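You operate a simulated robot arm through the tools that you are given. There is no shell and no other tool.

Carry out the task below with a simulated two-armed robot. There is one attempt and no reset: what you move stays moved.

JOB
Clamp the green-ended block and brush a patch of paste on its top.
Fine: the block lies in the flat vice already; pale green paste from the blue pot, by the small brush with the green back, on the bare steel of the top; the brush goes back to its spot; leave the stop and the other blocks. Set down upright: small brush with the green back. A coat counts when it lies all over at full strength: go over it till it gets no stronger.

Only the result counts: the job must be done as asked and must still hold three seconds after the hand-in. Knocking over, shifting, dropping, spilling or breaking anything else fails it.

ROBOT AND FRAMES
Two 7-joint arms with four-finger grippers on one trunk that stands fixed in place. Base frame: the origin is at the foot of the trunk, x ahead of it, y to its left, z up; the work surface is at about z = 86.8. Units: cm, degrees, N and s.
The left shoulder is at [4, 18.1, 127.9], the right one opposite. With the tool pointing down near the work surface each hand reaches from about 28 to 82 cm from the base axis, measured 20 degrees to its own side. Payload 3.67 kg a hand.
The TCP of each hand is the grasp point between the finger pads, 2.8 cm short of the fingertips. In the tool frame z runs along the fingers and y along their closing line. The gripper opens to 11.2 cm; its body begins 7.3 cm behind the TCP.
Orientation is told as [roll, pitch, yaw] about the base's x, y, z axes, in that order, counted from this pose: with the fingers straight down and closing along the base's y, the tool's x points along the base's -x, its y along +y and its z along -z.

CONTROLS
- The arms move only by the tool jog_arm. It takes "left_targets", "right_targets" or both (then of equal length, played together; a hand with none holds still); each is one flat list of numbers, 7 for each row, row after row: the closure, from 0 (fully open) to 1 (shut), then the shift along the base's x, y, z in units of 20 mm (1.0 is 20 mm), then the turn, a rotation vector about the base's x, y, z in units of 8 degrees (1.0 is 8 degrees). In form: [grip, dx, dy, dz, ax, ay, az, grip, dx, dy, dz, ax, ay, az, ...]. A call has 1 to 20 rows; each row shifts and turns the commanded pose from where the row before left it. A call with a number of a shift or a turn outside -1 to 1 is refused whole. Rows are played at 5 a second. More than 5 cm and 8.6 degrees between two rows, or a gripper value outside its range, and nothing of the call is played. A pose out of reach is approached as far as the arm can. The call stops where the force on the tool passes 40 N (or 10 N more than at its start, if that is more) or the arm is blocked; 0.2 s more then pass. The fingers move at their own pace (about 7.24 cm/s each) and stop on an object; they squeeze with about 42 N. The grip force told is the motor's: it shows also when the fingers shut on nothing. Time passes only in rows, and 0.2 s behind the last, so rows that do not move let the fingers close. It gives the time, the measured TCP pose, the force on the tool (base axes), the opening and the grip force at its end, in the units of the frame above (readings bear some noise), with the torque about the TCP (base axes, N m) and any sound that the robot's microphone picked up.
- Cameras (640 x 400 px; columns grow to the right, rows downward): "scene" is now at [8.36, -5.76, 150.35]; the picture's right is [-0.66, -0.75, 0.00], its down [-0.46, 0.41, -0.79] and it looks along [0.59, -0.52, -0.62] (base axes); focal length 346 px, centre (320, 200). "left" rides on the left gripper at [6, 1.8, -10.4] in its tool frame; the picture's right is [-0.29, 0.96, 0.00], its down [-0.80, -0.24, -0.55] and it looks along [-0.53, -0.16, 0.83] (tool axes); focal length 234 px, centre (320, 200). "right" rides on the right gripper at [6, -1.8, -10.4] in its tool frame; the picture's right is [0.29, 0.96, 0.00], its down [-0.80, 0.24, -0.55] and it looks along [-0.53, 0.16, 0.83] (tool axes); focal length 234 px, centre (320, 200). There is no depth. A picture from a camera that has moved, and an enlarged one, comes with that camera's place and axes in the base frame and with its lens.
- get_image(camera): a new picture of that camera. It takes no simulated time.
- raise_lower(by): moves the trunk up (or, below 0, down) by that many cm; the arms and the scene camera ride with it, the base frame stays. It gives what a move gives, with no picture.
- aim_head(pan, tilt): turns the head with the scene camera to pan (to the left, within 86 degrees either way) and tilt (down, from -29 to 69), counted from straight ahead of the robot. It gives what a move gives.
- close_up(camera, box): a new picture of the part [left, top, right, bottom] of that camera's present view, enlarged. It takes no simulated time.
- hand_in(): hands the job in; it is judged then, once.

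Places have to be worked out from the pictures, the camera data and where the tool is seen. Open the grippers and draw the arms clear of the work before you hand the job in, unless the task says otherwise.

The tools are called after "Request:" as name(argument=value, ...) on one line, values as JSON. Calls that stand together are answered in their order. jog_arm: Moves the arms, as the interface text tells. Its arguments: {"type":"object","properties":{"left_targets":{"type":"array","items":{"type":"number"}},"right_targets":{"type":"array","items":{"type":"number"}}},"required":[]} The other tools are called the same way: raise_lower (by) moves the trunk up or down; aim_head (pan, tilt) turns the head that bears the scene camera; get_image (camera) takes a picture; close_up (camera, box) takes an enlarged picture of a part of a camera's view; hand_in () hands the job in.

At the start:

```text
t: 0.0
left_tcp_pos: [42.86, -2.42, 118.07]
left_tool_rot: [-0.1, -0.1, 0.2]
left_ft_force: [0.0, 0.1, 0.6]
left_ft_torque: [0.0, 0.0, 0.02]
left_grip_width: 11.2
left_finger_force: 0.1
right_tcp_pos: [43.02, -53.2, 118.77]
right_tool_rot: [0.0, 0.0, -0.1]
right_ft_force: [-0.9, -0.2, 0.8]
right_ft_torque: [-0.01, 0.01, 0.01]
right_grip_width: 11.21
right_finger_force: 0.1
trunk travel left (down, up): [-40.0, 11.4]
head pan, tilt (commanded): [-41.2, 38.0]
```

scene: 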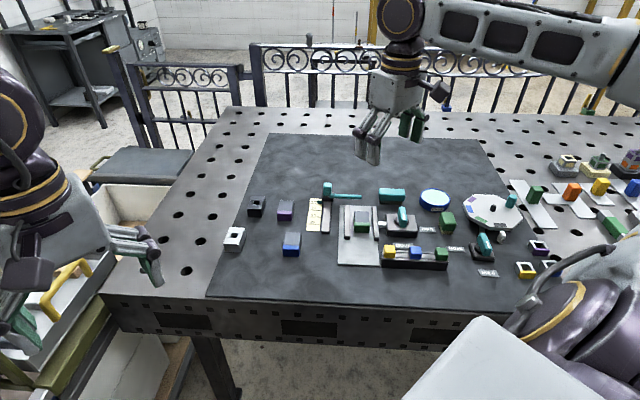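
right: 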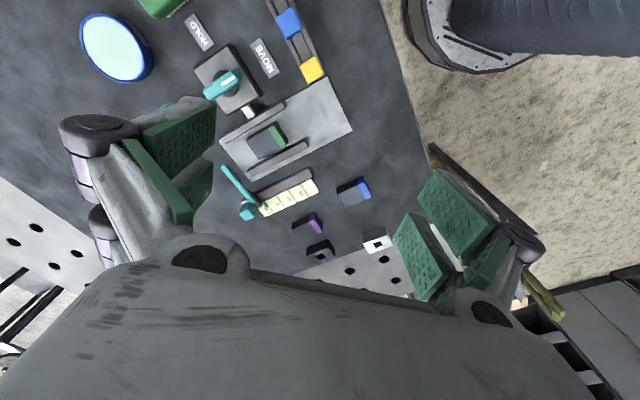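
left: 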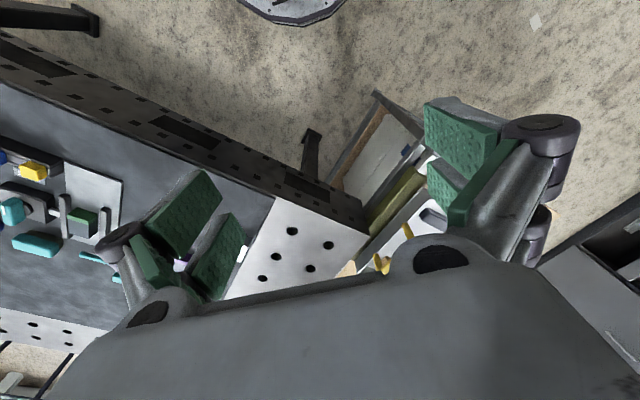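

The scene shows a flat vice with a green-ended block, a handle, pots and brushes. I take enlarged pictures to read the details before any move.

Request:
close_up(camera="scene", box=[320, 170, 480, 290])

Request:
close_up(camera="scene", box=[440, 140, 640, 290])

Request:
close_up(camera="scene", box=[210, 170, 350, 270])

Request:
close_up(camera="right", box=[70, 0, 400, 210])

```text
3.33 times, centred on (400, 230) of scene
camera zoom: at [8.36, -5.76, 150.35], right [-0.66, -0.75, 0.0], down [-0.46, 0.41, -0.79], along [0.59, -0.52, -0.62], focal length 1154 px, centre (53, 100)
```

zoom: 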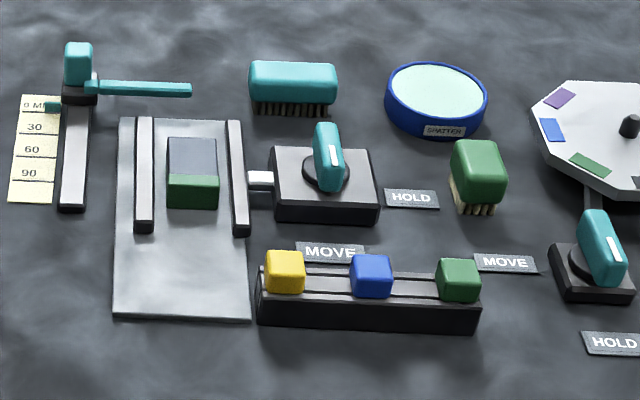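

```text
2.67 times, centred on (540, 215) of scene
camera zoom: at [8.36, -5.76, 150.35], right [-0.66, -0.75, 0.0], down [-0.46, 0.41, -0.79], along [0.59, -0.52, -0.62], focal length 923 px, centre (-267, 160)
```

zoom: 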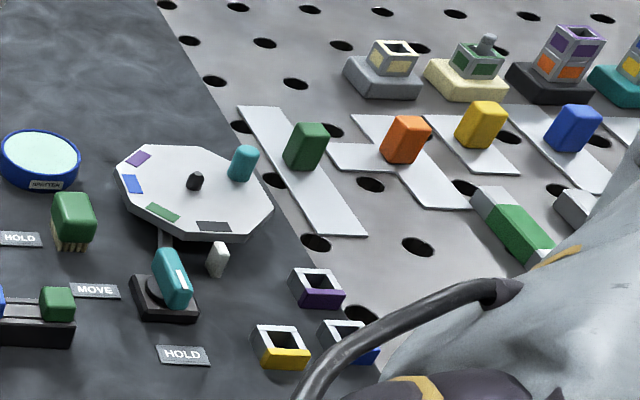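

```text
4.00 times, centred on (280, 220) of scene
camera zoom: at [8.36, -5.76, 150.35], right [-0.66, -0.75, 0.0], down [-0.46, 0.41, -0.79], along [0.59, -0.52, -0.62], focal length 1385 px, centre (480, 120)
```

zoom: 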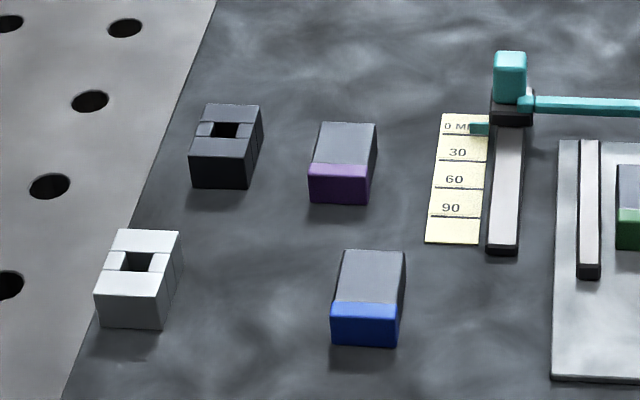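

```text
1.90 times, centred on (235, 105) of right
camera zoom: at [36.91, -55.09, 129.03], right [-0.29, 0.96, 0.0], down [0.8, 0.24, 0.55], along [0.53, 0.16, -0.83], focal length 446 px, centre (482, 381)
```

zoom: 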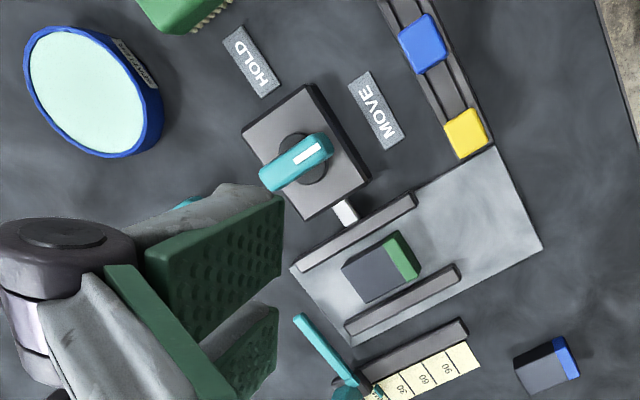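

The vice knob's lever seems to point at MOVE, and the green brush stands right of it, near [37, -76]. I aim the head at the work and look again.

Request:
aim_head(pan=-54, tilt=42)

Request:
get_image(camera="scene")

Request:
get_image(camera="right")

```text
t: 0.8
left_tcp_pos: [42.87, -2.38, 118.07]
left_tool_rot: [0.1, -0.1, 0.1]
left_ft_force: [0.2, 0.0, 0.5]
left_ft_torque: [-0.01, 0.0, 0.01]
left_grip_width: 11.19
left_finger_force: 0.1
right_tcp_pos: [43.07, -53.15, 118.55]
right_tool_rot: [0.0, 0.0, 0.1]
right_ft_force: [0.9, -0.7, -0.3]
right_ft_torque: [0.0, -0.02, 0.0]
right_grip_width: 11.19
right_finger_force: 0.1
trunk travel left (down, up): [-40.0, 11.4]
head pan, tilt (commanded): [-54.0, 42.0]
```

```text
taken
camera scene: at [6.79, -6.84, 149.76], right [-0.81, -0.59, 0.0], down [-0.39, 0.54, -0.74], along [0.44, -0.6, -0.67], focal length 346 px, centre (320, 200)
```

scene: 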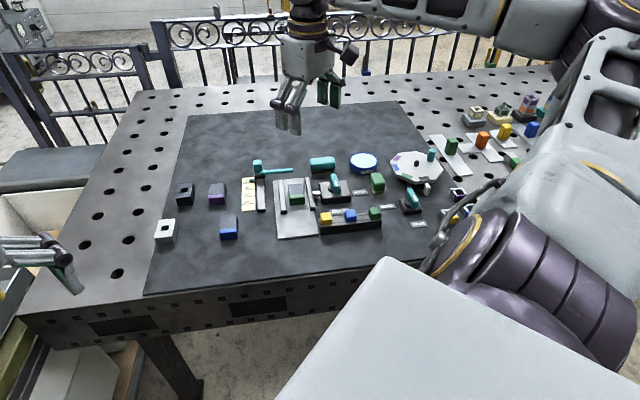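

```text
taken
camera right: at [36.92, -55.09, 129.03], right [-0.29, 0.96, 0.0], down [0.8, 0.24, 0.55], along [0.53, 0.16, -0.83], focal length 234 px, centre (320, 200)
```

right: 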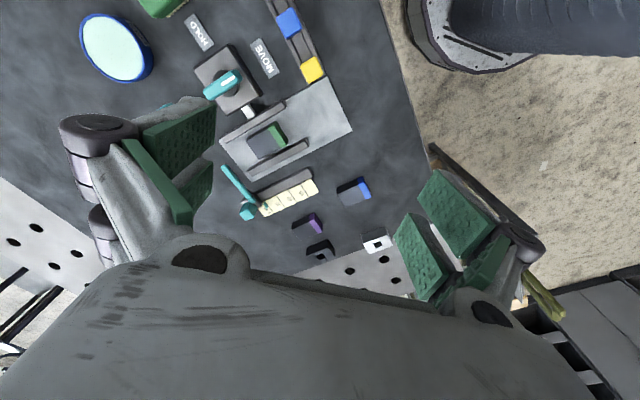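

Everything of interest is in view of both cameras. I take enlarged views of the brush, pot, knob and vice to measure them.

Request:
close_up(camera="scene", box=[270, 160, 350, 210])

Request:
close_up(camera="scene", box=[310, 145, 390, 195])

Request:
close_up(camera="scene", box=[350, 160, 430, 210])

Request:
close_up(camera="right", box=[200, 30, 360, 130])

Request:
close_up(camera="right", box=[200, 110, 360, 210])

```text
8.00 times, centred on (310, 185) of scene
camera zoom: at [6.79, -6.84, 149.76], right [-0.81, -0.59, 0.0], down [-0.39, 0.54, -0.74], along [0.44, -0.6, -0.67], focal length 2770 px, centre (400, 320)
```

zoom: 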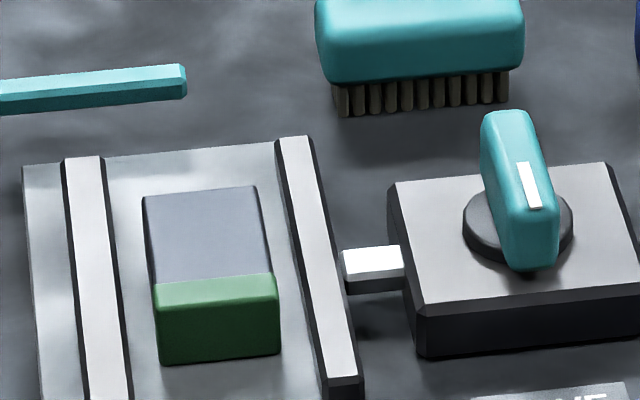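

```text
8.00 times, centred on (350, 170) of scene
camera zoom: at [6.79, -6.84, 149.76], right [-0.81, -0.59, 0.0], down [-0.39, 0.54, -0.74], along [0.44, -0.6, -0.67], focal length 2770 px, centre (80, 440)
```

zoom: 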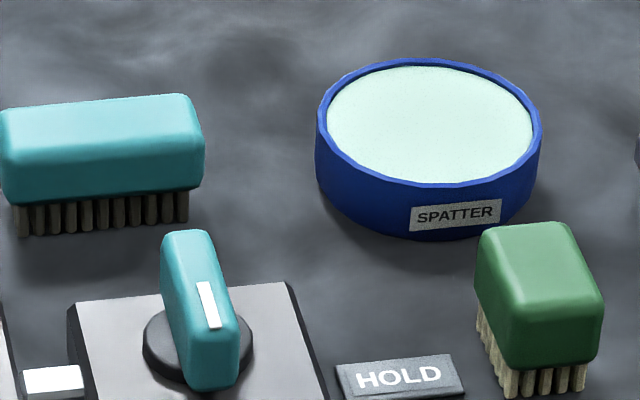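

```text
8.00 times, centred on (390, 185) of scene
camera zoom: at [6.79, -6.84, 149.76], right [-0.81, -0.59, 0.0], down [-0.39, 0.54, -0.74], along [0.44, -0.6, -0.67], focal length 2770 px, centre (-240, 320)
```

zoom: 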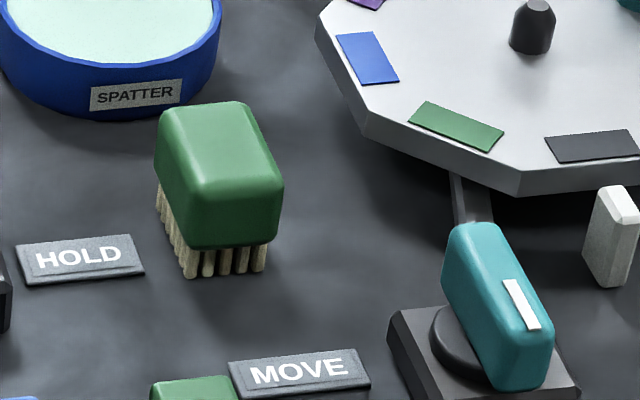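

```text
4.00 times, centred on (280, 80) of right
camera zoom: at [36.92, -55.09, 129.03], right [-0.29, 0.96, 0.0], down [0.8, 0.24, 0.55], along [0.53, 0.16, -0.83], focal length 937 px, centre (480, 680)
```

zoom: 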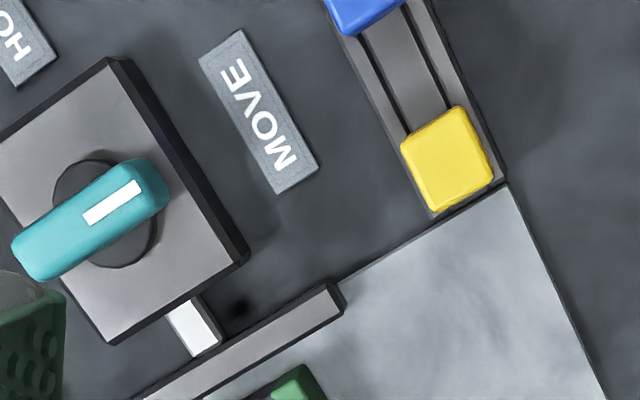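

```text
4.00 times, centred on (280, 160) of right
camera zoom: at [36.92, -55.09, 129.03], right [-0.29, 0.96, 0.0], down [0.8, 0.24, 0.55], along [0.53, 0.16, -0.83], focal length 937 px, centre (480, 360)
```

zoom: 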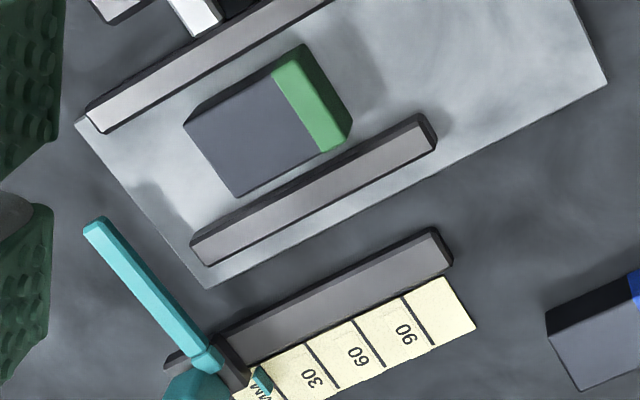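

Triangulation puts the lever's centre near [45.1, -66.6] with its top at about z 92.7, pointing along about 135 degrees (at MOVE), with HOLD about +90 degrees on. I bring the open right hand over it with yaw -45 and look again.

Request:
jog_arm(right_targets=[0, 0.13, -0.93, -0.8, 0, 0, -0.8036, 0, 0.13, -0.93, -0.8, 0, 0, -0.8036, 0, 0.13, -0.93, -0.8, 0, 0, -0.8036, 0, 0.13, -0.93, -0.8, 0, 0, -0.8036, 0, 0.13, -0.93, -0.8, 0, 0, -0.8036, 0, 0.13, -0.93, -0.8, 0, 0, -0.8036, 0, 0.13, -0.93, -0.8, 0, 0, -0.8036])

Request:
get_image(camera="right")

Request:
get_image(camera="scene")

```text
t: 2.4
left_tcp_pos: [42.74, -2.44, 118.17]
left_tool_rot: [0.0, -0.1, 0.1]
left_ft_force: [0.4, 0.1, 0.0]
left_ft_torque: [0.01, 0.0, 0.03]
left_grip_width: 11.2
left_finger_force: 0.1
right_tcp_pos: [44.95, -66.33, 107.4]
right_tool_rot: [0.0, 0.0, -45.1]
right_ft_force: [0.2, 0.0, -0.5]
right_ft_torque: [0.01, 0.07, 0.05]
right_grip_width: 11.21
right_finger_force: 0.0
trunk travel left (down, up): [-40.0, 11.4]
head pan, tilt (commanded): [-54.0, 42.0]
```

```text
taken
camera right: at [39.3, -63.4, 117.78], right [0.47, 0.88, 0.0], down [0.73, -0.4, 0.55], along [0.49, -0.26, -0.83], focal length 234 px, centre (320, 200)
```

right: 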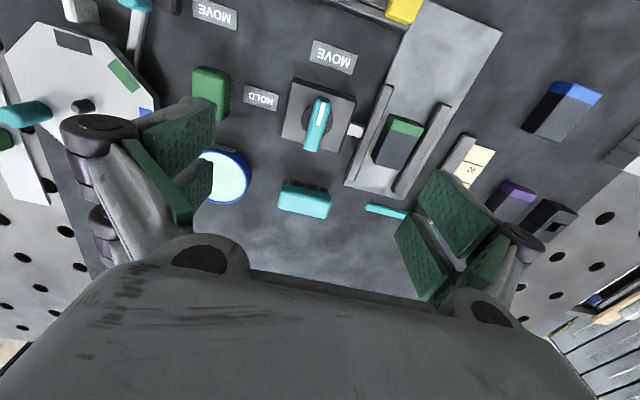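

```text
taken
camera scene: at [6.83, -6.95, 149.75], right [-0.81, -0.59, 0.0], down [-0.39, 0.54, -0.74], along [0.44, -0.6, -0.67], focal length 346 px, centre (320, 200)
```

scene: 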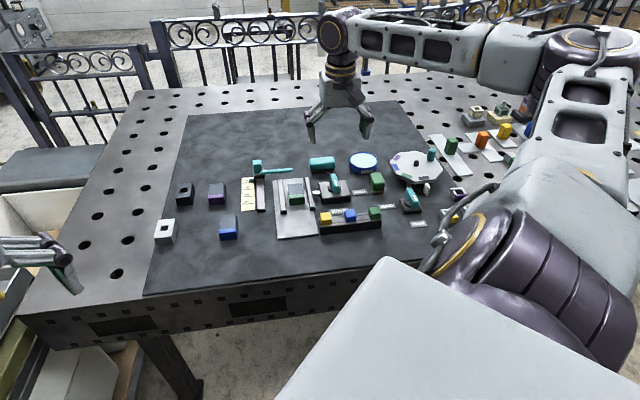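

The hand is over the knob and the camera now sees brush, pot, knob and vice from above. I enlarge these to measure.

Request:
close_up(camera="right", box=[240, 30, 400, 130])

Request:
close_up(camera="right", box=[330, 100, 490, 200])

Request:
close_up(camera="right", box=[140, 40, 300, 140])

Request:
close_up(camera="right", box=[180, 120, 340, 220])

```text
4.00 times, centred on (320, 80) of right
camera zoom: at [39.3, -63.4, 117.78], right [0.47, 0.88, 0.0], down [0.73, -0.4, 0.55], along [0.49, -0.26, -0.83], focal length 937 px, centre (320, 680)
```

zoom: 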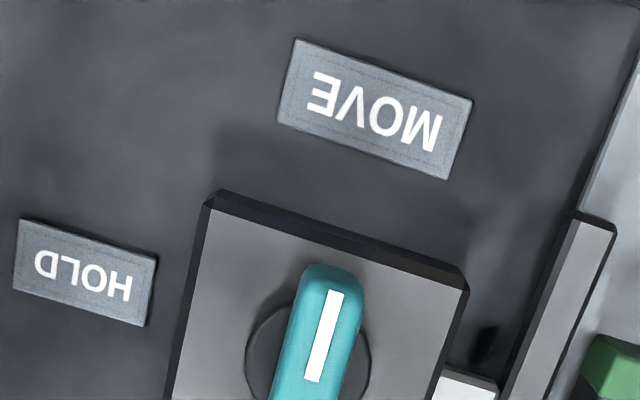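

```text
4.00 times, centred on (410, 150) of right
camera zoom: at [39.3, -63.4, 117.78], right [0.47, 0.88, 0.0], down [0.73, -0.4, 0.55], along [0.49, -0.26, -0.83], focal length 937 px, centre (-40, 400)
```

zoom: 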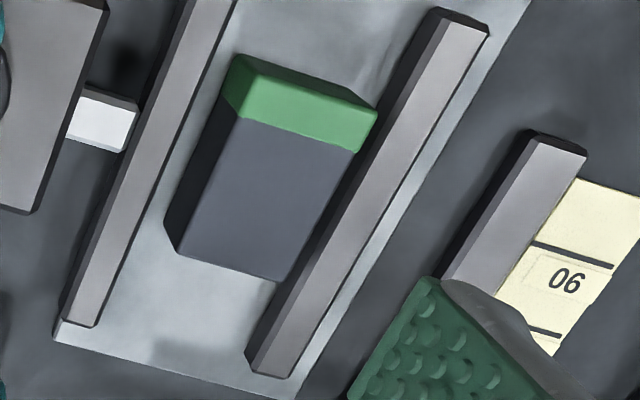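

```text
4.00 times, centred on (220, 90) of right
camera zoom: at [39.3, -63.4, 117.78], right [0.47, 0.88, 0.0], down [0.73, -0.4, 0.55], along [0.49, -0.26, -0.83], focal length 937 px, centre (720, 640)
```

zoom: 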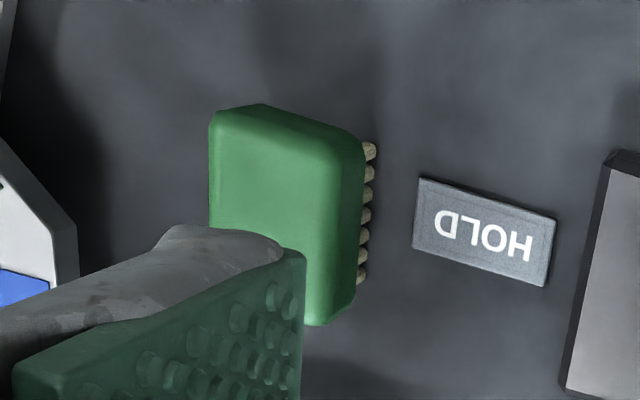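

```text
4.00 times, centred on (260, 170) of right
camera zoom: at [39.3, -63.4, 117.78], right [0.47, 0.88, 0.0], down [0.73, -0.4, 0.55], along [0.49, -0.26, -0.83], focal length 937 px, centre (560, 320)
```

zoom: 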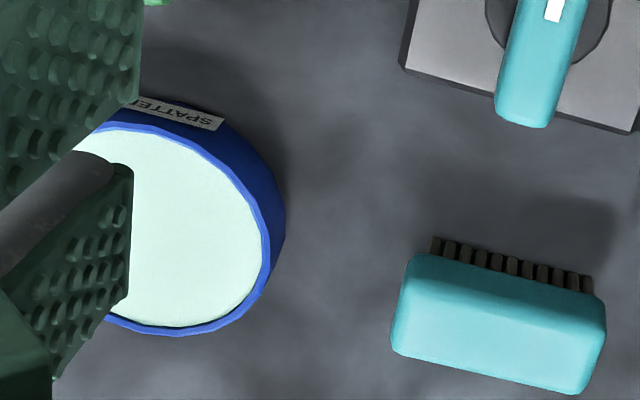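

The views agree: knob centre about [45.7, -67.2], lever top z 92.5, MOVE at 135 and HOLD at 225 degrees. I half-close the fingers and come down over the lever, stopping with the tips just above it to check.

Request:
jog_arm(right_targets=[0.6, 0.0625, -0.0725, 0, 0, 0, 0, 0.6, 0.0625, -0.0725, -0.8, 0, 0, 0, 0.6, 0.0625, -0.0725, -0.9, 0, 0, 0, 0.6, 0.0625, -0.0725, -0.9, 0, 0, 0, 0.6, 0.0625, -0.0725, -0.9, 0, 0, 0, 0.6, 0.0625, -0.0725, -0.9, 0, 0, 0, 0.6, 0, 0, -0.6, 0, 0, 0])

Request:
get_image(camera="right")

Request:
close_up(camera="scene", box=[270, 120, 430, 220])

```text
t: 4.0
left_tcp_pos: [42.83, -2.48, 118.12]
left_tool_rot: [0.0, 0.0, 0.2]
left_ft_force: [0.1, -0.2, 0.0]
left_ft_torque: [0.03, 0.02, 0.0]
left_grip_width: 11.18
left_finger_force: 0.1
right_tcp_pos: [45.46, -67.12, 97.59]
right_tool_rot: [0.0, 0.0, -45.0]
right_ft_force: [0.0, 0.5, 0.1]
right_ft_torque: [0.02, 0.0, 0.01]
right_grip_width: 4.49
right_finger_force: 0.1
trunk travel left (down, up): [-40.0, 11.4]
head pan, tilt (commanded): [-54.0, 42.0]
```

```text
taken
camera right: at [39.88, -64.19, 107.79], right [0.47, 0.88, 0.0], down [0.73, -0.39, 0.55], along [0.49, -0.26, -0.83], focal length 234 px, centre (320, 200)
```

right: 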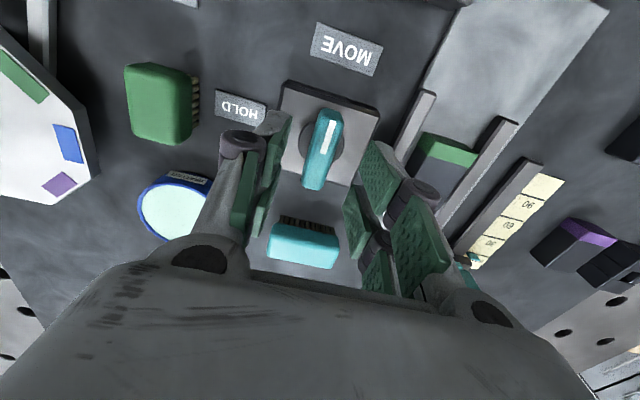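

```text
4.00 times, centred on (350, 170) of scene
camera zoom: at [6.79, -6.87, 149.76], right [-0.81, -0.59, 0.0], down [-0.39, 0.54, -0.74], along [0.44, -0.6, -0.67], focal length 1385 px, centre (200, 320)
```

zoom: 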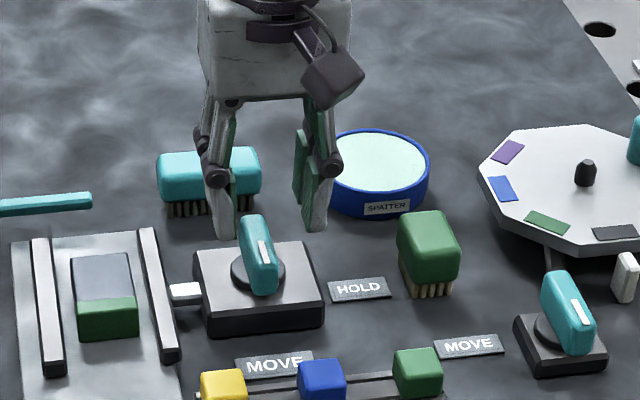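

The open fingers straddle the lever symmetrically. I lower 4.4 cm so the tips reach about z 90.4, then close on it.

Request:
jog_arm(right_targets=[0.6, 0.04, -0.01, -0.8, 0, 0, 0, 0.6, 0.04, -0.01, -0.8, 0, 0, 0, 0.6, 0, 0, -0.6, 0, 0, 0, 0.6, 0, 0, 0, 0, 0, 0])

Request:
close_up(camera="scene", box=[270, 120, 430, 220])

Request:
get_image(camera="right")

```text
t: 5.0
left_tcp_pos: [42.73, -2.34, 118.05]
left_tool_rot: [0.0, -0.1, 0.0]
left_ft_force: [-0.6, 0.0, 0.0]
left_ft_torque: [-0.02, 0.0, 0.01]
left_grip_width: 11.2
left_finger_force: 0.0
right_tcp_pos: [45.73, -67.0, 93.08]
right_tool_rot: [0.0, 0.0, -44.9]
right_ft_force: [-0.2, 0.2, 0.1]
right_ft_torque: [-0.01, 0.03, -0.02]
right_grip_width: 4.46
right_finger_force: 0.1
trunk travel left (down, up): [-40.0, 11.4]
head pan, tilt (commanded): [-54.0, 42.0]
```

```text
4.00 times, centred on (350, 170) of scene
camera zoom: at [6.78, -6.84, 149.76], right [-0.81, -0.59, 0.0], down [-0.39, 0.54, -0.74], along [0.44, -0.6, -0.67], focal length 1385 px, centre (200, 320)
```

zoom: 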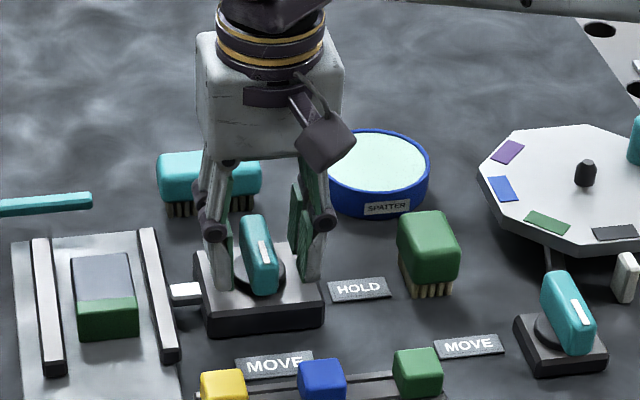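

```text
taken
camera right: at [40.04, -64.23, 103.44], right [0.47, 0.88, 0.0], down [0.73, -0.39, 0.55], along [0.49, -0.26, -0.83], focal length 234 px, centre (320, 200)
```

right: 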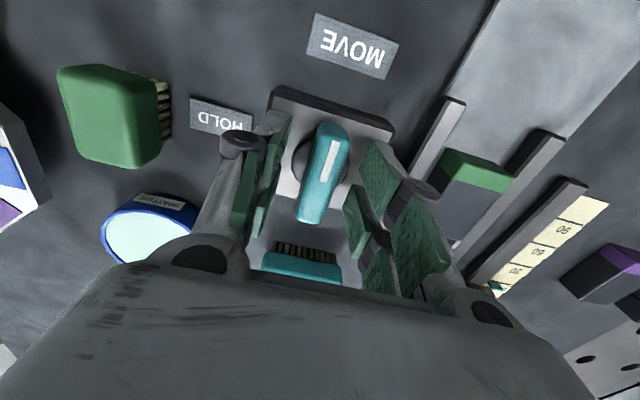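

The lever stands between the pads with the tips clear of the housing. I close the fingers on it and read the side force.

Request:
jog_arm(right_targets=[0.84, 0, 0, 0, 0, 0, 0, 0.84, 0, 0, 0, 0, 0, 0, 0.84, 0, 0, 0, 0, 0, 0])

Request:
get_image(camera="right")

```text
t: 5.8
left_tcp_pos: [42.9, -2.31, 118.07]
left_tool_rot: [0.0, -0.2, 0.1]
left_ft_force: [0.3, 0.7, 0.2]
left_ft_torque: [0.01, -0.01, 0.01]
left_grip_width: 11.2
left_finger_force: 0.1
right_tcp_pos: [45.68, -66.93, 93.12]
right_tool_rot: [-0.1, 0.0, -45.0]
right_ft_force: [1.1, 0.8, -0.6]
right_ft_torque: [0.04, -0.06, 0.01]
right_grip_width: 1.93
right_finger_force: 1.0
trunk travel left (down, up): [-40.0, 11.4]
head pan, tilt (commanded): [-54.0, 42.0]
```

```text
taken
camera right: at [40.07, -64.19, 103.43], right [0.47, 0.88, 0.0], down [0.73, -0.39, 0.55], along [0.49, -0.26, -0.83], focal length 234 px, centre (320, 200)
```

right: 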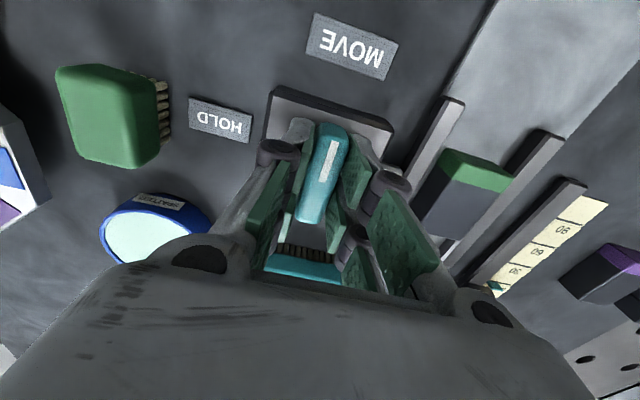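

One finger touches the lever lightly (about 1.3 N), so the centring is within a millimetre or so. I close fully.

Request:
jog_arm(right_targets=[1.0, 0.03, 0.03, 0, 0, 0, 0, 1.0, 0, 0, 0, 0, 0, 0, 1.0, 0, 0, 0, 0, 0, 0])

```text
t: 6.5
left_tcp_pos: [42.74, -2.41, 118.1]
left_tool_rot: [-0.1, -0.1, 0.1]
left_ft_force: [1.3, 0.7, 0.0]
left_ft_torque: [-0.01, -0.02, 0.0]
left_grip_width: 11.19
left_finger_force: 0.2
right_tcp_pos: [45.75, -67.0, 93.01]
right_tool_rot: [0.0, 0.0, -45.0]
right_ft_force: [1.0, 2.7, -1.2]
right_ft_torque: [0.06, 0.0, 0.0]
right_grip_width: 1.81
right_finger_force: 44.8
trunk travel left (down, up): [-40.0, 11.4]
head pan, tilt (commanded): [-54.0, 42.0]
```

The lever is held at 1.81 cm with little side force. I turn it +45 degrees first and watch force and torque.

Request:
jog_arm(right_targets=[1.0, 0, 0, 0, 0, 0, 0.9375, 1.0, 0, 0, 0, 0, 0, 0.9375, 1.0, 0, 0, 0, 0, 0, 0.9375, 1.0, 0, 0, 0, 0, 0, 0.9375, 1.0, 0, 0, 0, 0, 0, 0.9375, 1.0, 0, 0, 0, 0, 0, 0.9375])

Request:
close_up(camera="scene", box=[270, 120, 430, 220])

```text
t: 8.0
left_tcp_pos: [42.62, -2.56, 118.16]
left_tool_rot: [0.0, -0.1, 0.0]
left_ft_force: [0.5, 0.1, 0.6]
left_ft_torque: [-0.03, -0.02, 0.04]
left_grip_width: 11.2
left_finger_force: 0.0
right_tcp_pos: [45.79, -67.1, 93.14]
right_tool_rot: [-0.1, 0.0, 0.1]
right_ft_force: [-3.7, -8.3, 3.0]
right_ft_torque: [-0.2, 1.05, -0.07]
right_grip_width: 1.8
right_finger_force: 45.1
trunk travel left (down, up): [-40.0, 11.4]
head pan, tilt (commanded): [-54.0, 42.0]
```

```text
4.00 times, centred on (350, 170) of scene
camera zoom: at [6.72, -6.95, 149.76], right [-0.81, -0.59, 0.0], down [-0.39, 0.54, -0.74], along [0.44, -0.6, -0.67], focal length 1385 px, centre (200, 320)
```

zoom: 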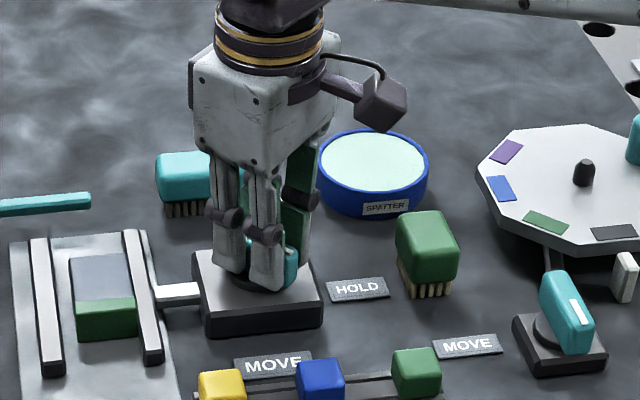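

The jaw is closing as the lever turns. The side force pulls toward -y, so I shift a millimetre that way while turning the other 45 degrees.

Request:
jog_arm(right_targets=[1.0, -0.01, -0.03, 0, 0, 0, 0.9375, 1.0, -0.01, -0.03, 0, 0, 0, 0.9375, 1.0, 0, 0, 0, 0, 0, 0.9375, 1.0, 0, 0, 0, 0, 0, 0.9375])

Request:
close_up(camera="scene", box=[270, 120, 430, 220])

```text
t: 8.9
left_tcp_pos: [42.82, -2.5, 118.14]
left_tool_rot: [0.0, 0.0, 0.0]
left_ft_force: [0.3, -0.6, -0.9]
left_ft_torque: [0.0, -0.03, 0.0]
left_grip_width: 11.2
left_finger_force: 0.0
right_tcp_pos: [45.73, -67.36, 93.12]
right_tool_rot: [0.1, 0.0, 30.1]
right_ft_force: [-1.9, -13.8, 1.7]
right_ft_torque: [-0.85, 0.95, 0.05]
right_grip_width: 1.79
right_finger_force: 45.0
trunk travel left (down, up): [-40.0, 11.4]
head pan, tilt (commanded): [-54.0, 42.0]
```

```text
4.00 times, centred on (350, 170) of scene
camera zoom: at [6.76, -7.02, 149.75], right [-0.81, -0.59, 0.0], down [-0.39, 0.54, -0.74], along [0.44, -0.6, -0.67], focal length 1385 px, centre (200, 320)
```

zoom: 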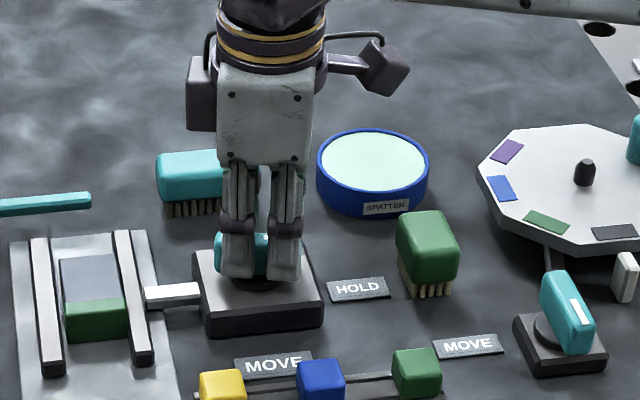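

The jaw has pushed the block nearly across to the fixed jaw. I shift a bit further in -y and turn the last 15 degrees.

Request:
jog_arm(right_targets=[1.0, 0, -0.05, 0, 0, 0, 0.625, 1.0, 0, -0.05, 0, 0, 0, 0.625, 1.0, 0, 0, 0, 0, 0, 0.625])

Request:
close_up(camera="scene", box=[270, 120, 430, 220])

Request:
get_image(camera="right")

```text
t: 9.8
left_tcp_pos: [42.95, -2.48, 118.06]
left_tool_rot: [0.1, 0.0, 0.1]
left_ft_force: [0.0, -0.2, 0.6]
left_ft_torque: [0.02, 0.01, 0.02]
left_grip_width: 11.17
left_finger_force: 0.0
right_tcp_pos: [45.82, -67.42, 93.08]
right_tool_rot: [0.1, -0.1, 45.0]
right_ft_force: [-0.7, -11.8, 3.5]
right_ft_torque: [-0.92, 0.76, -0.15]
right_grip_width: 1.8
right_finger_force: 44.8
trunk travel left (down, up): [-40.0, 11.4]
head pan, tilt (commanded): [-54.0, 42.0]
```

```text
4.00 times, centred on (350, 170) of scene
camera zoom: at [6.77, -6.96, 149.76], right [-0.81, -0.59, 0.0], down [-0.39, 0.54, -0.74], along [0.44, -0.6, -0.67], focal length 1385 px, centre (200, 320)
```

zoom: 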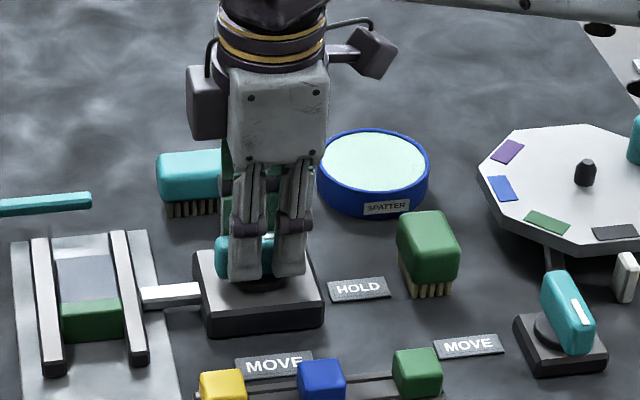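

```text
taken
camera right: at [42.67, -73.03, 103.42], right [-0.88, 0.47, 0.0], down [0.39, 0.73, 0.55], along [0.26, 0.49, -0.83], focal length 234 px, centre (320, 200)
```

right: 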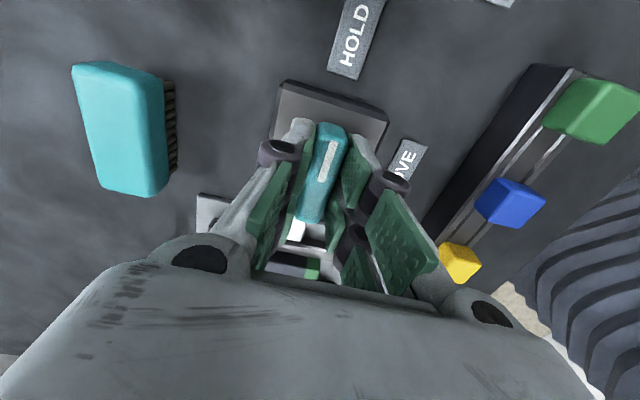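

The lever now points at HOLD and the jaw stands close on the block. I look closely at the vice for gaps.

Request:
close_up(camera="scene", box=[265, 165, 345, 215])

```text
8.00 times, centred on (305, 190) of scene
camera zoom: at [6.77, -6.96, 149.76], right [-0.81, -0.59, 0.0], down [-0.39, 0.54, -0.74], along [0.44, -0.6, -0.67], focal length 2770 px, centre (440, 280)
```

zoom: 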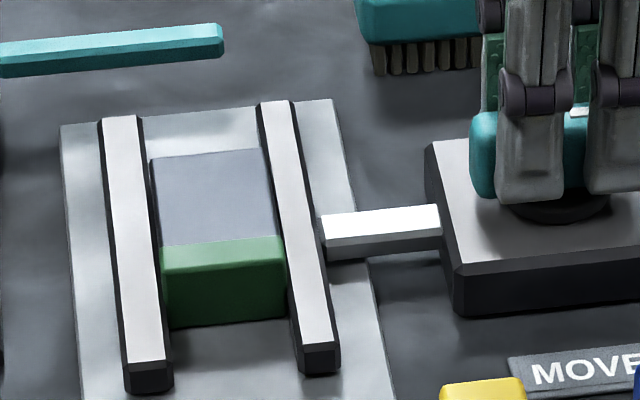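

The block now lies against both jaws. I press 3 degrees further to make sure the lever is fully home, reading the torque.

Request:
jog_arm(right_targets=[1.0, 0, -0.05, 0, 0, 0, 0.2, 1.0, 0, -0.05, 0, 0, 0, 0.2, 1.0, 0, 0, 0, 0, 0, 0])

Request:
close_up(camera="scene", box=[265, 165, 345, 215])

```text
t: 10.6
left_tcp_pos: [42.86, -2.43, 118.09]
left_tool_rot: [0.1, -0.1, 0.1]
left_ft_force: [0.9, 0.1, 0.1]
left_ft_torque: [0.0, 0.03, -0.01]
left_grip_width: 11.19
left_finger_force: 0.0
right_tcp_pos: [45.85, -67.35, 92.99]
right_tool_rot: [0.1, -0.2, 48.2]
right_ft_force: [0.8, -2.0, 1.8]
right_ft_torque: [0.54, -0.66, -2.62]
right_grip_width: 1.92
right_finger_force: 44.9
trunk travel left (down, up): [-40.0, 11.4]
head pan, tilt (commanded): [-54.0, 42.0]
```

```text
8.00 times, centred on (305, 190) of scene
camera zoom: at [6.76, -6.84, 149.76], right [-0.81, -0.59, 0.0], down [-0.39, 0.54, -0.74], along [0.44, -0.6, -0.67], focal length 2770 px, centre (440, 280)
```

zoom: 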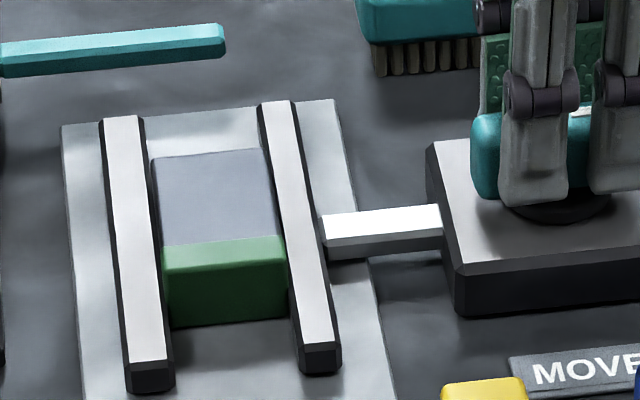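

The torque rose to 2.6 N m, so the lever is on its end stop at HOLD. I undo the extra 3 degrees, open gently and rise straight up.

Request:
jog_arm(right_targets=[1.0, 0, 0, 0, 0, 0, -0.3, 0.6, 0, 0, 0, 0, 0, 0, 0.6, 0, 0, 0, 0, 0, 0, 0.6, 0, 0, 0.8, 0, 0, 0, 0.6, 0, 0, 1, 0, 0, 0, 0.6, 0, 0, 1, 0, 0, 0, 0.6, 0, 0, 1, 0, 0, 0, 0.6, 0, 0, 1, 0, 0, 0, 0.6, 0, 0, 1, 0, 0, 0, 0.6, 0, 0, 1, 0, 0, 0])

Request:
get_image(camera="right")

Request:
close_up(camera="scene", box=[270, 120, 430, 220])

```text
t: 12.8
left_tcp_pos: [42.84, -2.3, 118.08]
left_tool_rot: [-0.1, -0.1, 0.1]
left_ft_force: [0.7, 1.7, -0.3]
left_ft_torque: [0.02, 0.01, -0.01]
left_grip_width: 11.22
left_finger_force: 0.1
right_tcp_pos: [45.62, -67.35, 106.66]
right_tool_rot: [0.1, -0.1, 45.8]
right_ft_force: [0.4, -0.2, 0.3]
right_ft_torque: [-0.03, -0.03, 0.0]
right_grip_width: 4.49
right_finger_force: 0.1
trunk travel left (down, up): [-40.0, 11.4]
head pan, tilt (commanded): [-54.0, 42.0]
```

```text
taken
camera right: at [42.65, -73.16, 117.04], right [-0.89, 0.46, 0.0], down [0.38, 0.74, 0.55], along [0.25, 0.49, -0.83], focal length 234 px, centre (320, 200)
```

right: 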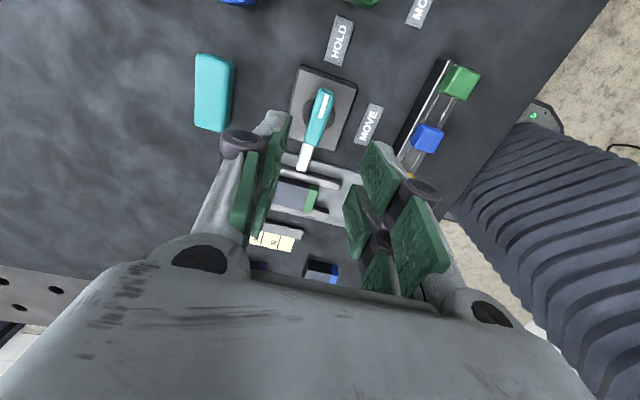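

```text
4.00 times, centred on (350, 170) of scene
camera zoom: at [6.75, -6.81, 149.77], right [-0.81, -0.59, 0.0], down [-0.39, 0.54, -0.74], along [0.44, -0.6, -0.67], focal length 1385 px, centre (200, 320)
```

zoom: 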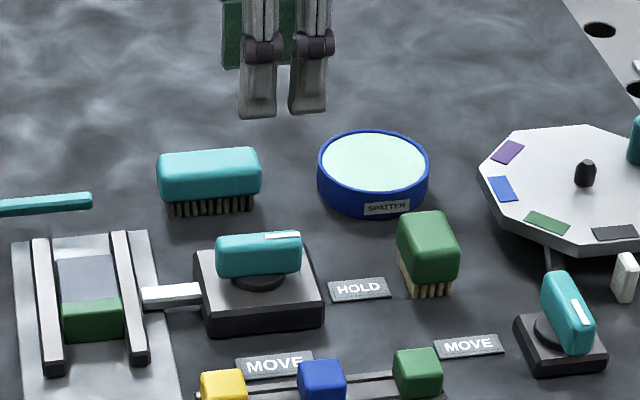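

The lever stayed at HOLD. I enlarge the current right-hand view of the vice and the block to measure the bare steel and heights.

Request:
close_up(camera="right", box=[260, 150, 380, 225])

Request:
close_up(camera="scene", box=[275, 170, 323, 200])

Request:
close_up(camera="scene", box=[345, 150, 409, 190])

```text
5.33 times, centred on (320, 188) of right
camera zoom: at [42.65, -73.16, 117.04], right [-0.89, 0.46, 0.0], down [0.38, 0.74, 0.55], along [0.25, 0.49, -0.83], focal length 1249 px, centre (320, 267)
```

zoom: 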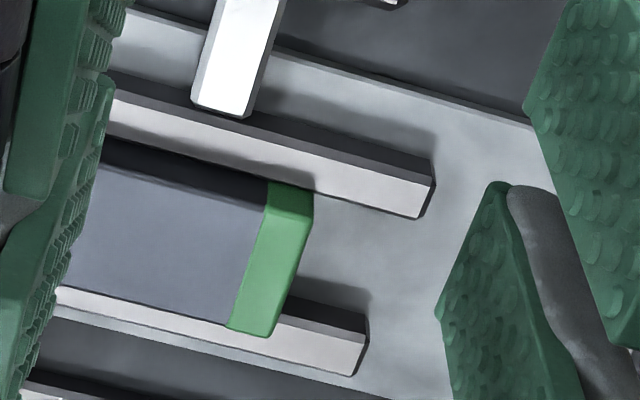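

```text
13.33 times, centred on (299, 185) of scene
camera zoom: at [6.75, -6.81, 149.77], right [-0.81, -0.59, 0.0], down [-0.39, 0.54, -0.74], along [0.44, -0.6, -0.67], focal length 4616 px, centre (600, 400)
```

zoom: 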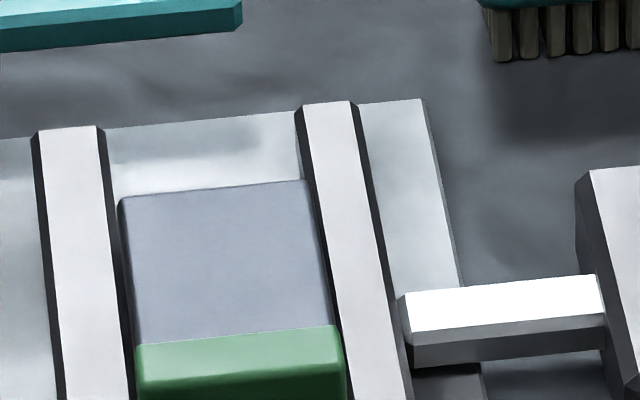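

```text
10.00 times, centred on (377, 170) of scene
camera zoom: at [6.75, -6.81, 149.77], right [-0.81, -0.59, 0.0], down [-0.39, 0.54, -0.74], along [0.44, -0.6, -0.67], focal length 3462 px, centre (-250, 500)
```

zoom: 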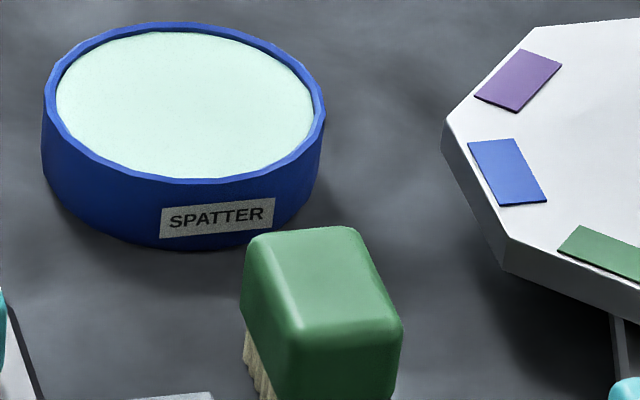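

Block top is near z 89.85; bare steel about 4.6 x 3.9 cm centred at [54.4, -59.6]. The green brush is about 4.6 x 3.0 cm, centre near [37.7, -76.2], top z 90.8, long axis along 135 degrees. I go over it with yaw -45.

Request:
jog_arm(right_targets=[0.55, -0.33, -0.369, -0.19, 0, 0, -0.946, 0.55, -0.33, -0.369, -0.19, 0, 0, -0.946, 0.55, -0.33, -0.369, -0.19, 0, 0, -0.946, 0.55, -0.33, -0.369, -0.19, 0, 0, -0.946, 0.55, -0.33, -0.369, -0.19, 0, 0, -0.946, 0.55, -0.33, -0.369, -0.19, 0, 0, -0.946, 0.55, -0.33, -0.369, -0.19, 0, 0, -0.946, 0.55, -0.33, -0.369, -0.19, 0, 0, -0.946, 0.55, -0.33, -0.369, -0.19, 0, 0, -0.946, 0.55, -0.33, -0.369, -0.19, 0, 0, -0.946, 0.55, -0.33, -0.369, -0.19, 0, 0, -0.946, 0.55, -0.33, -0.369, -0.19, 0, 0, -0.946])

Request:
get_image(camera="right")

Request:
get_image(camera="scene")

```text
t: 15.3
left_tcp_pos: [42.95, -2.43, 118.12]
left_tool_rot: [0.0, -0.1, 0.1]
left_ft_force: [0.1, -0.4, 0.0]
left_ft_torque: [-0.01, 0.02, 0.01]
left_grip_width: 11.21
left_finger_force: 0.0
right_tcp_pos: [37.91, -76.36, 102.07]
right_tool_rot: [0.1, -0.1, -45.1]
right_ft_force: [1.0, -0.4, -0.1]
right_ft_torque: [-0.03, -0.01, 0.02]
right_grip_width: 5.06
right_finger_force: 0.0
trunk travel left (down, up): [-40.0, 11.4]
head pan, tilt (commanded): [-54.0, 42.0]
```

```text
taken
camera right: at [32.18, -73.55, 112.42], right [0.48, 0.88, 0.0], down [0.73, -0.4, 0.55], along [0.49, -0.26, -0.83], focal length 234 px, centre (320, 200)
```

right: 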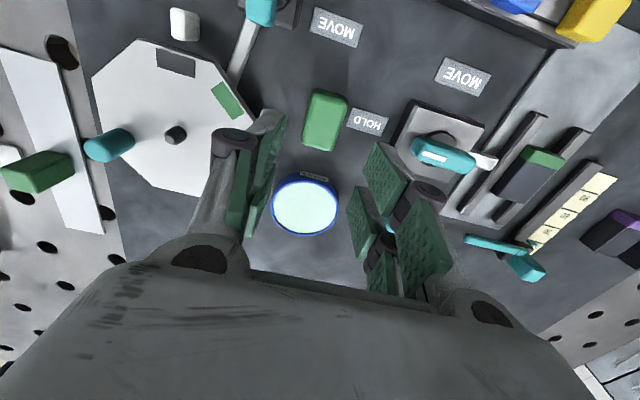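

```text
taken
camera scene: at [6.76, -6.87, 149.76], right [-0.81, -0.59, 0.0], down [-0.39, 0.54, -0.74], along [0.44, -0.6, -0.67], focal length 346 px, centre (320, 200)
```

scene: 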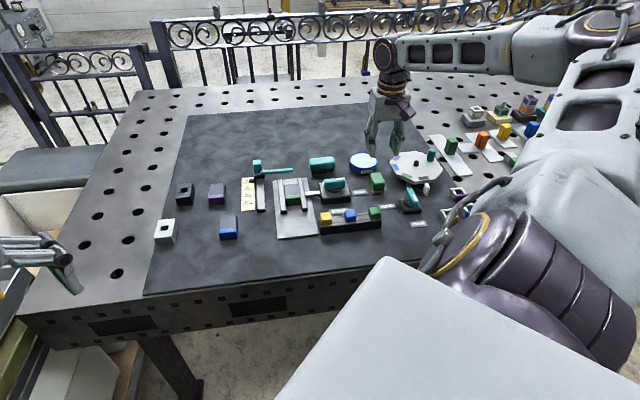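

The brush lies ahead of the hand in the picture. I enlarge the view to measure its centre and angle.

Request:
close_up(camera="right", box=[272, 75, 384, 145])

Request:
close_up(camera="right", box=[250, 160, 362, 230])

Request:
close_up(camera="scene", box=[330, 130, 442, 200])

```text
5.71 times, centred on (328, 110) of right
camera zoom: at [32.18, -73.55, 112.42], right [0.48, 0.88, 0.0], down [0.73, -0.4, 0.55], along [0.49, -0.26, -0.83], focal length 1338 px, centre (274, 714)
```

zoom: 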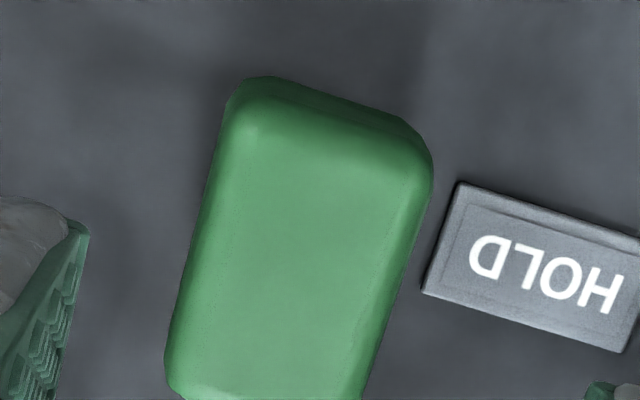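

```text
5.71 times, centred on (306, 195) of right
camera zoom: at [32.18, -73.55, 112.42], right [0.48, 0.88, 0.0], down [0.73, -0.4, 0.55], along [0.49, -0.26, -0.83], focal length 1338 px, centre (400, 229)
```

zoom: 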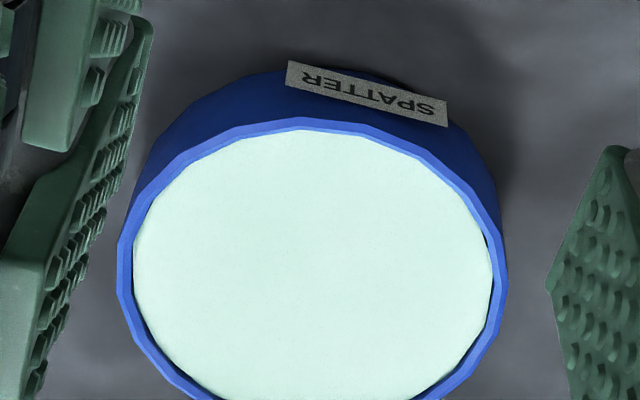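

```text
5.71 times, centred on (386, 165) of scene
camera zoom: at [6.76, -6.87, 149.76], right [-0.81, -0.59, 0.0], down [-0.39, 0.54, -0.74], along [0.44, -0.6, -0.67], focal length 1978 px, centre (-57, 400)
```

zoom: 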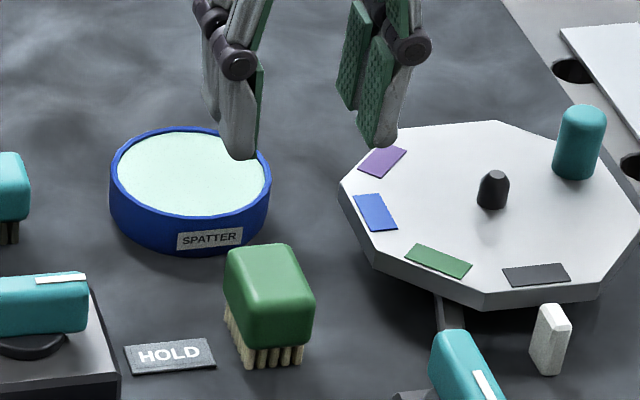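

The hand is centred on the brush within a few millimetres. I lower with the fingers at 5 cm and stop just above grasp height to check.

Request:
jog_arm(right_targets=[0.55, -0.02, 0.015, -0.9, 0, 0, 0, 0.55, -0.02, 0.015, -0.9, 0, 0, 0, 0.55, -0.02, 0.015, -0.9, 0, 0, 0, 0.55, -0.02, 0.015, -0.9, 0, 0, 0, 0.55, -0.02, 0.015, -0.5, 0, 0, 0, 0.55, 0, 0, 0, 0, 0, 0])

Request:
get_image(camera="right")

Request:
close_up(camera="scene", box=[330, 130, 442, 200])

```text
t: 16.8
left_tcp_pos: [42.94, -2.35, 118.22]
left_tool_rot: [0.0, 0.0, 0.2]
left_ft_force: [0.6, 0.4, 0.5]
left_ft_torque: [-0.03, 0.0, 0.01]
left_grip_width: 11.19
left_finger_force: 0.2
right_tcp_pos: [37.49, -76.21, 93.84]
right_tool_rot: [0.1, 0.1, -44.9]
right_ft_force: [0.2, 0.4, -0.2]
right_ft_torque: [0.01, -0.04, -0.03]
right_grip_width: 5.04
right_finger_force: 0.0
trunk travel left (down, up): [-40.0, 11.4]
head pan, tilt (commanded): [-54.0, 42.0]
```

```text
taken
camera right: at [31.93, -73.39, 104.27], right [0.47, 0.88, 0.0], down [0.73, -0.39, 0.55], along [0.49, -0.26, -0.83], focal length 234 px, centre (320, 200)
```

right: 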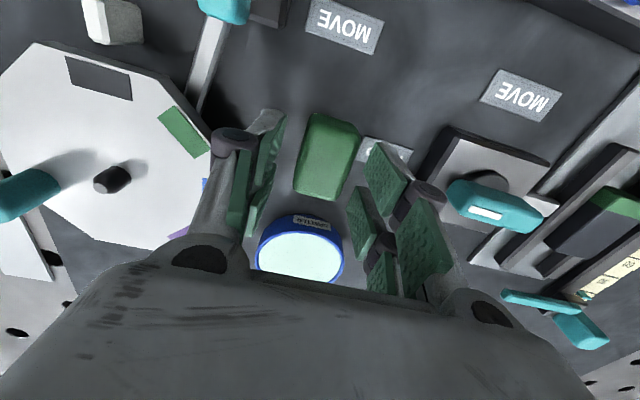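

```text
5.71 times, centred on (386, 165) of scene
camera zoom: at [6.77, -6.83, 149.76], right [-0.81, -0.59, 0.0], down [-0.39, 0.54, -0.74], along [0.44, -0.6, -0.67], focal length 1978 px, centre (-57, 400)
```

zoom: 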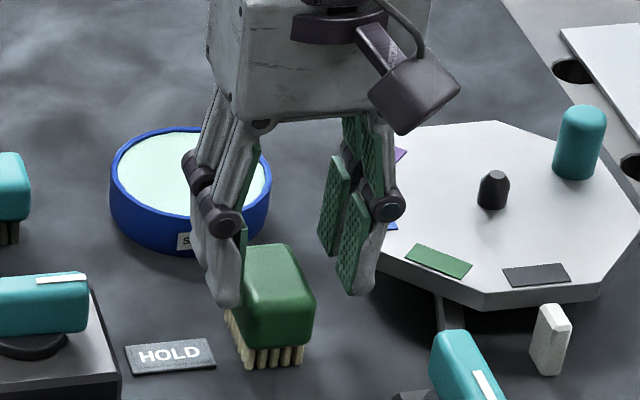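

The two views differ slightly on centring. I enlarge both to compare the gaps on either side of the brush.

Request:
close_up(camera="scene", box=[356, 160, 404, 190])

Request:
close_up(camera="right", box=[232, 100, 424, 220])

```text
13.33 times, centred on (380, 175) of scene
camera zoom: at [6.77, -6.83, 149.76], right [-0.81, -0.59, 0.0], down [-0.39, 0.54, -0.74], along [0.44, -0.6, -0.67], focal length 4616 px, centre (-480, 533)
```

zoom: 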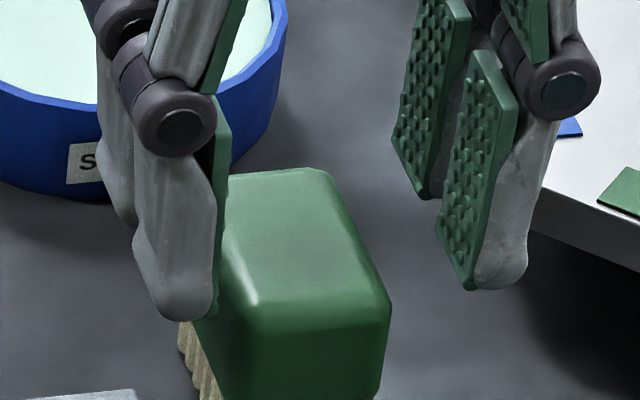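

```text
3.33 times, centred on (328, 160) of right
camera zoom: at [31.93, -73.39, 104.27], right [0.47, 0.88, 0.0], down [0.73, -0.39, 0.55], along [0.49, -0.26, -0.83], focal length 781 px, centre (293, 333)
```

zoom: 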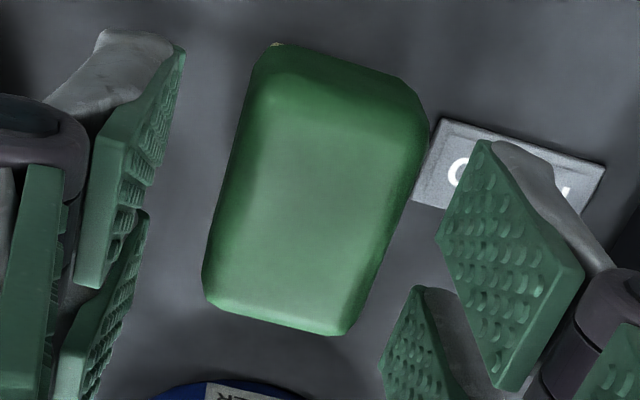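

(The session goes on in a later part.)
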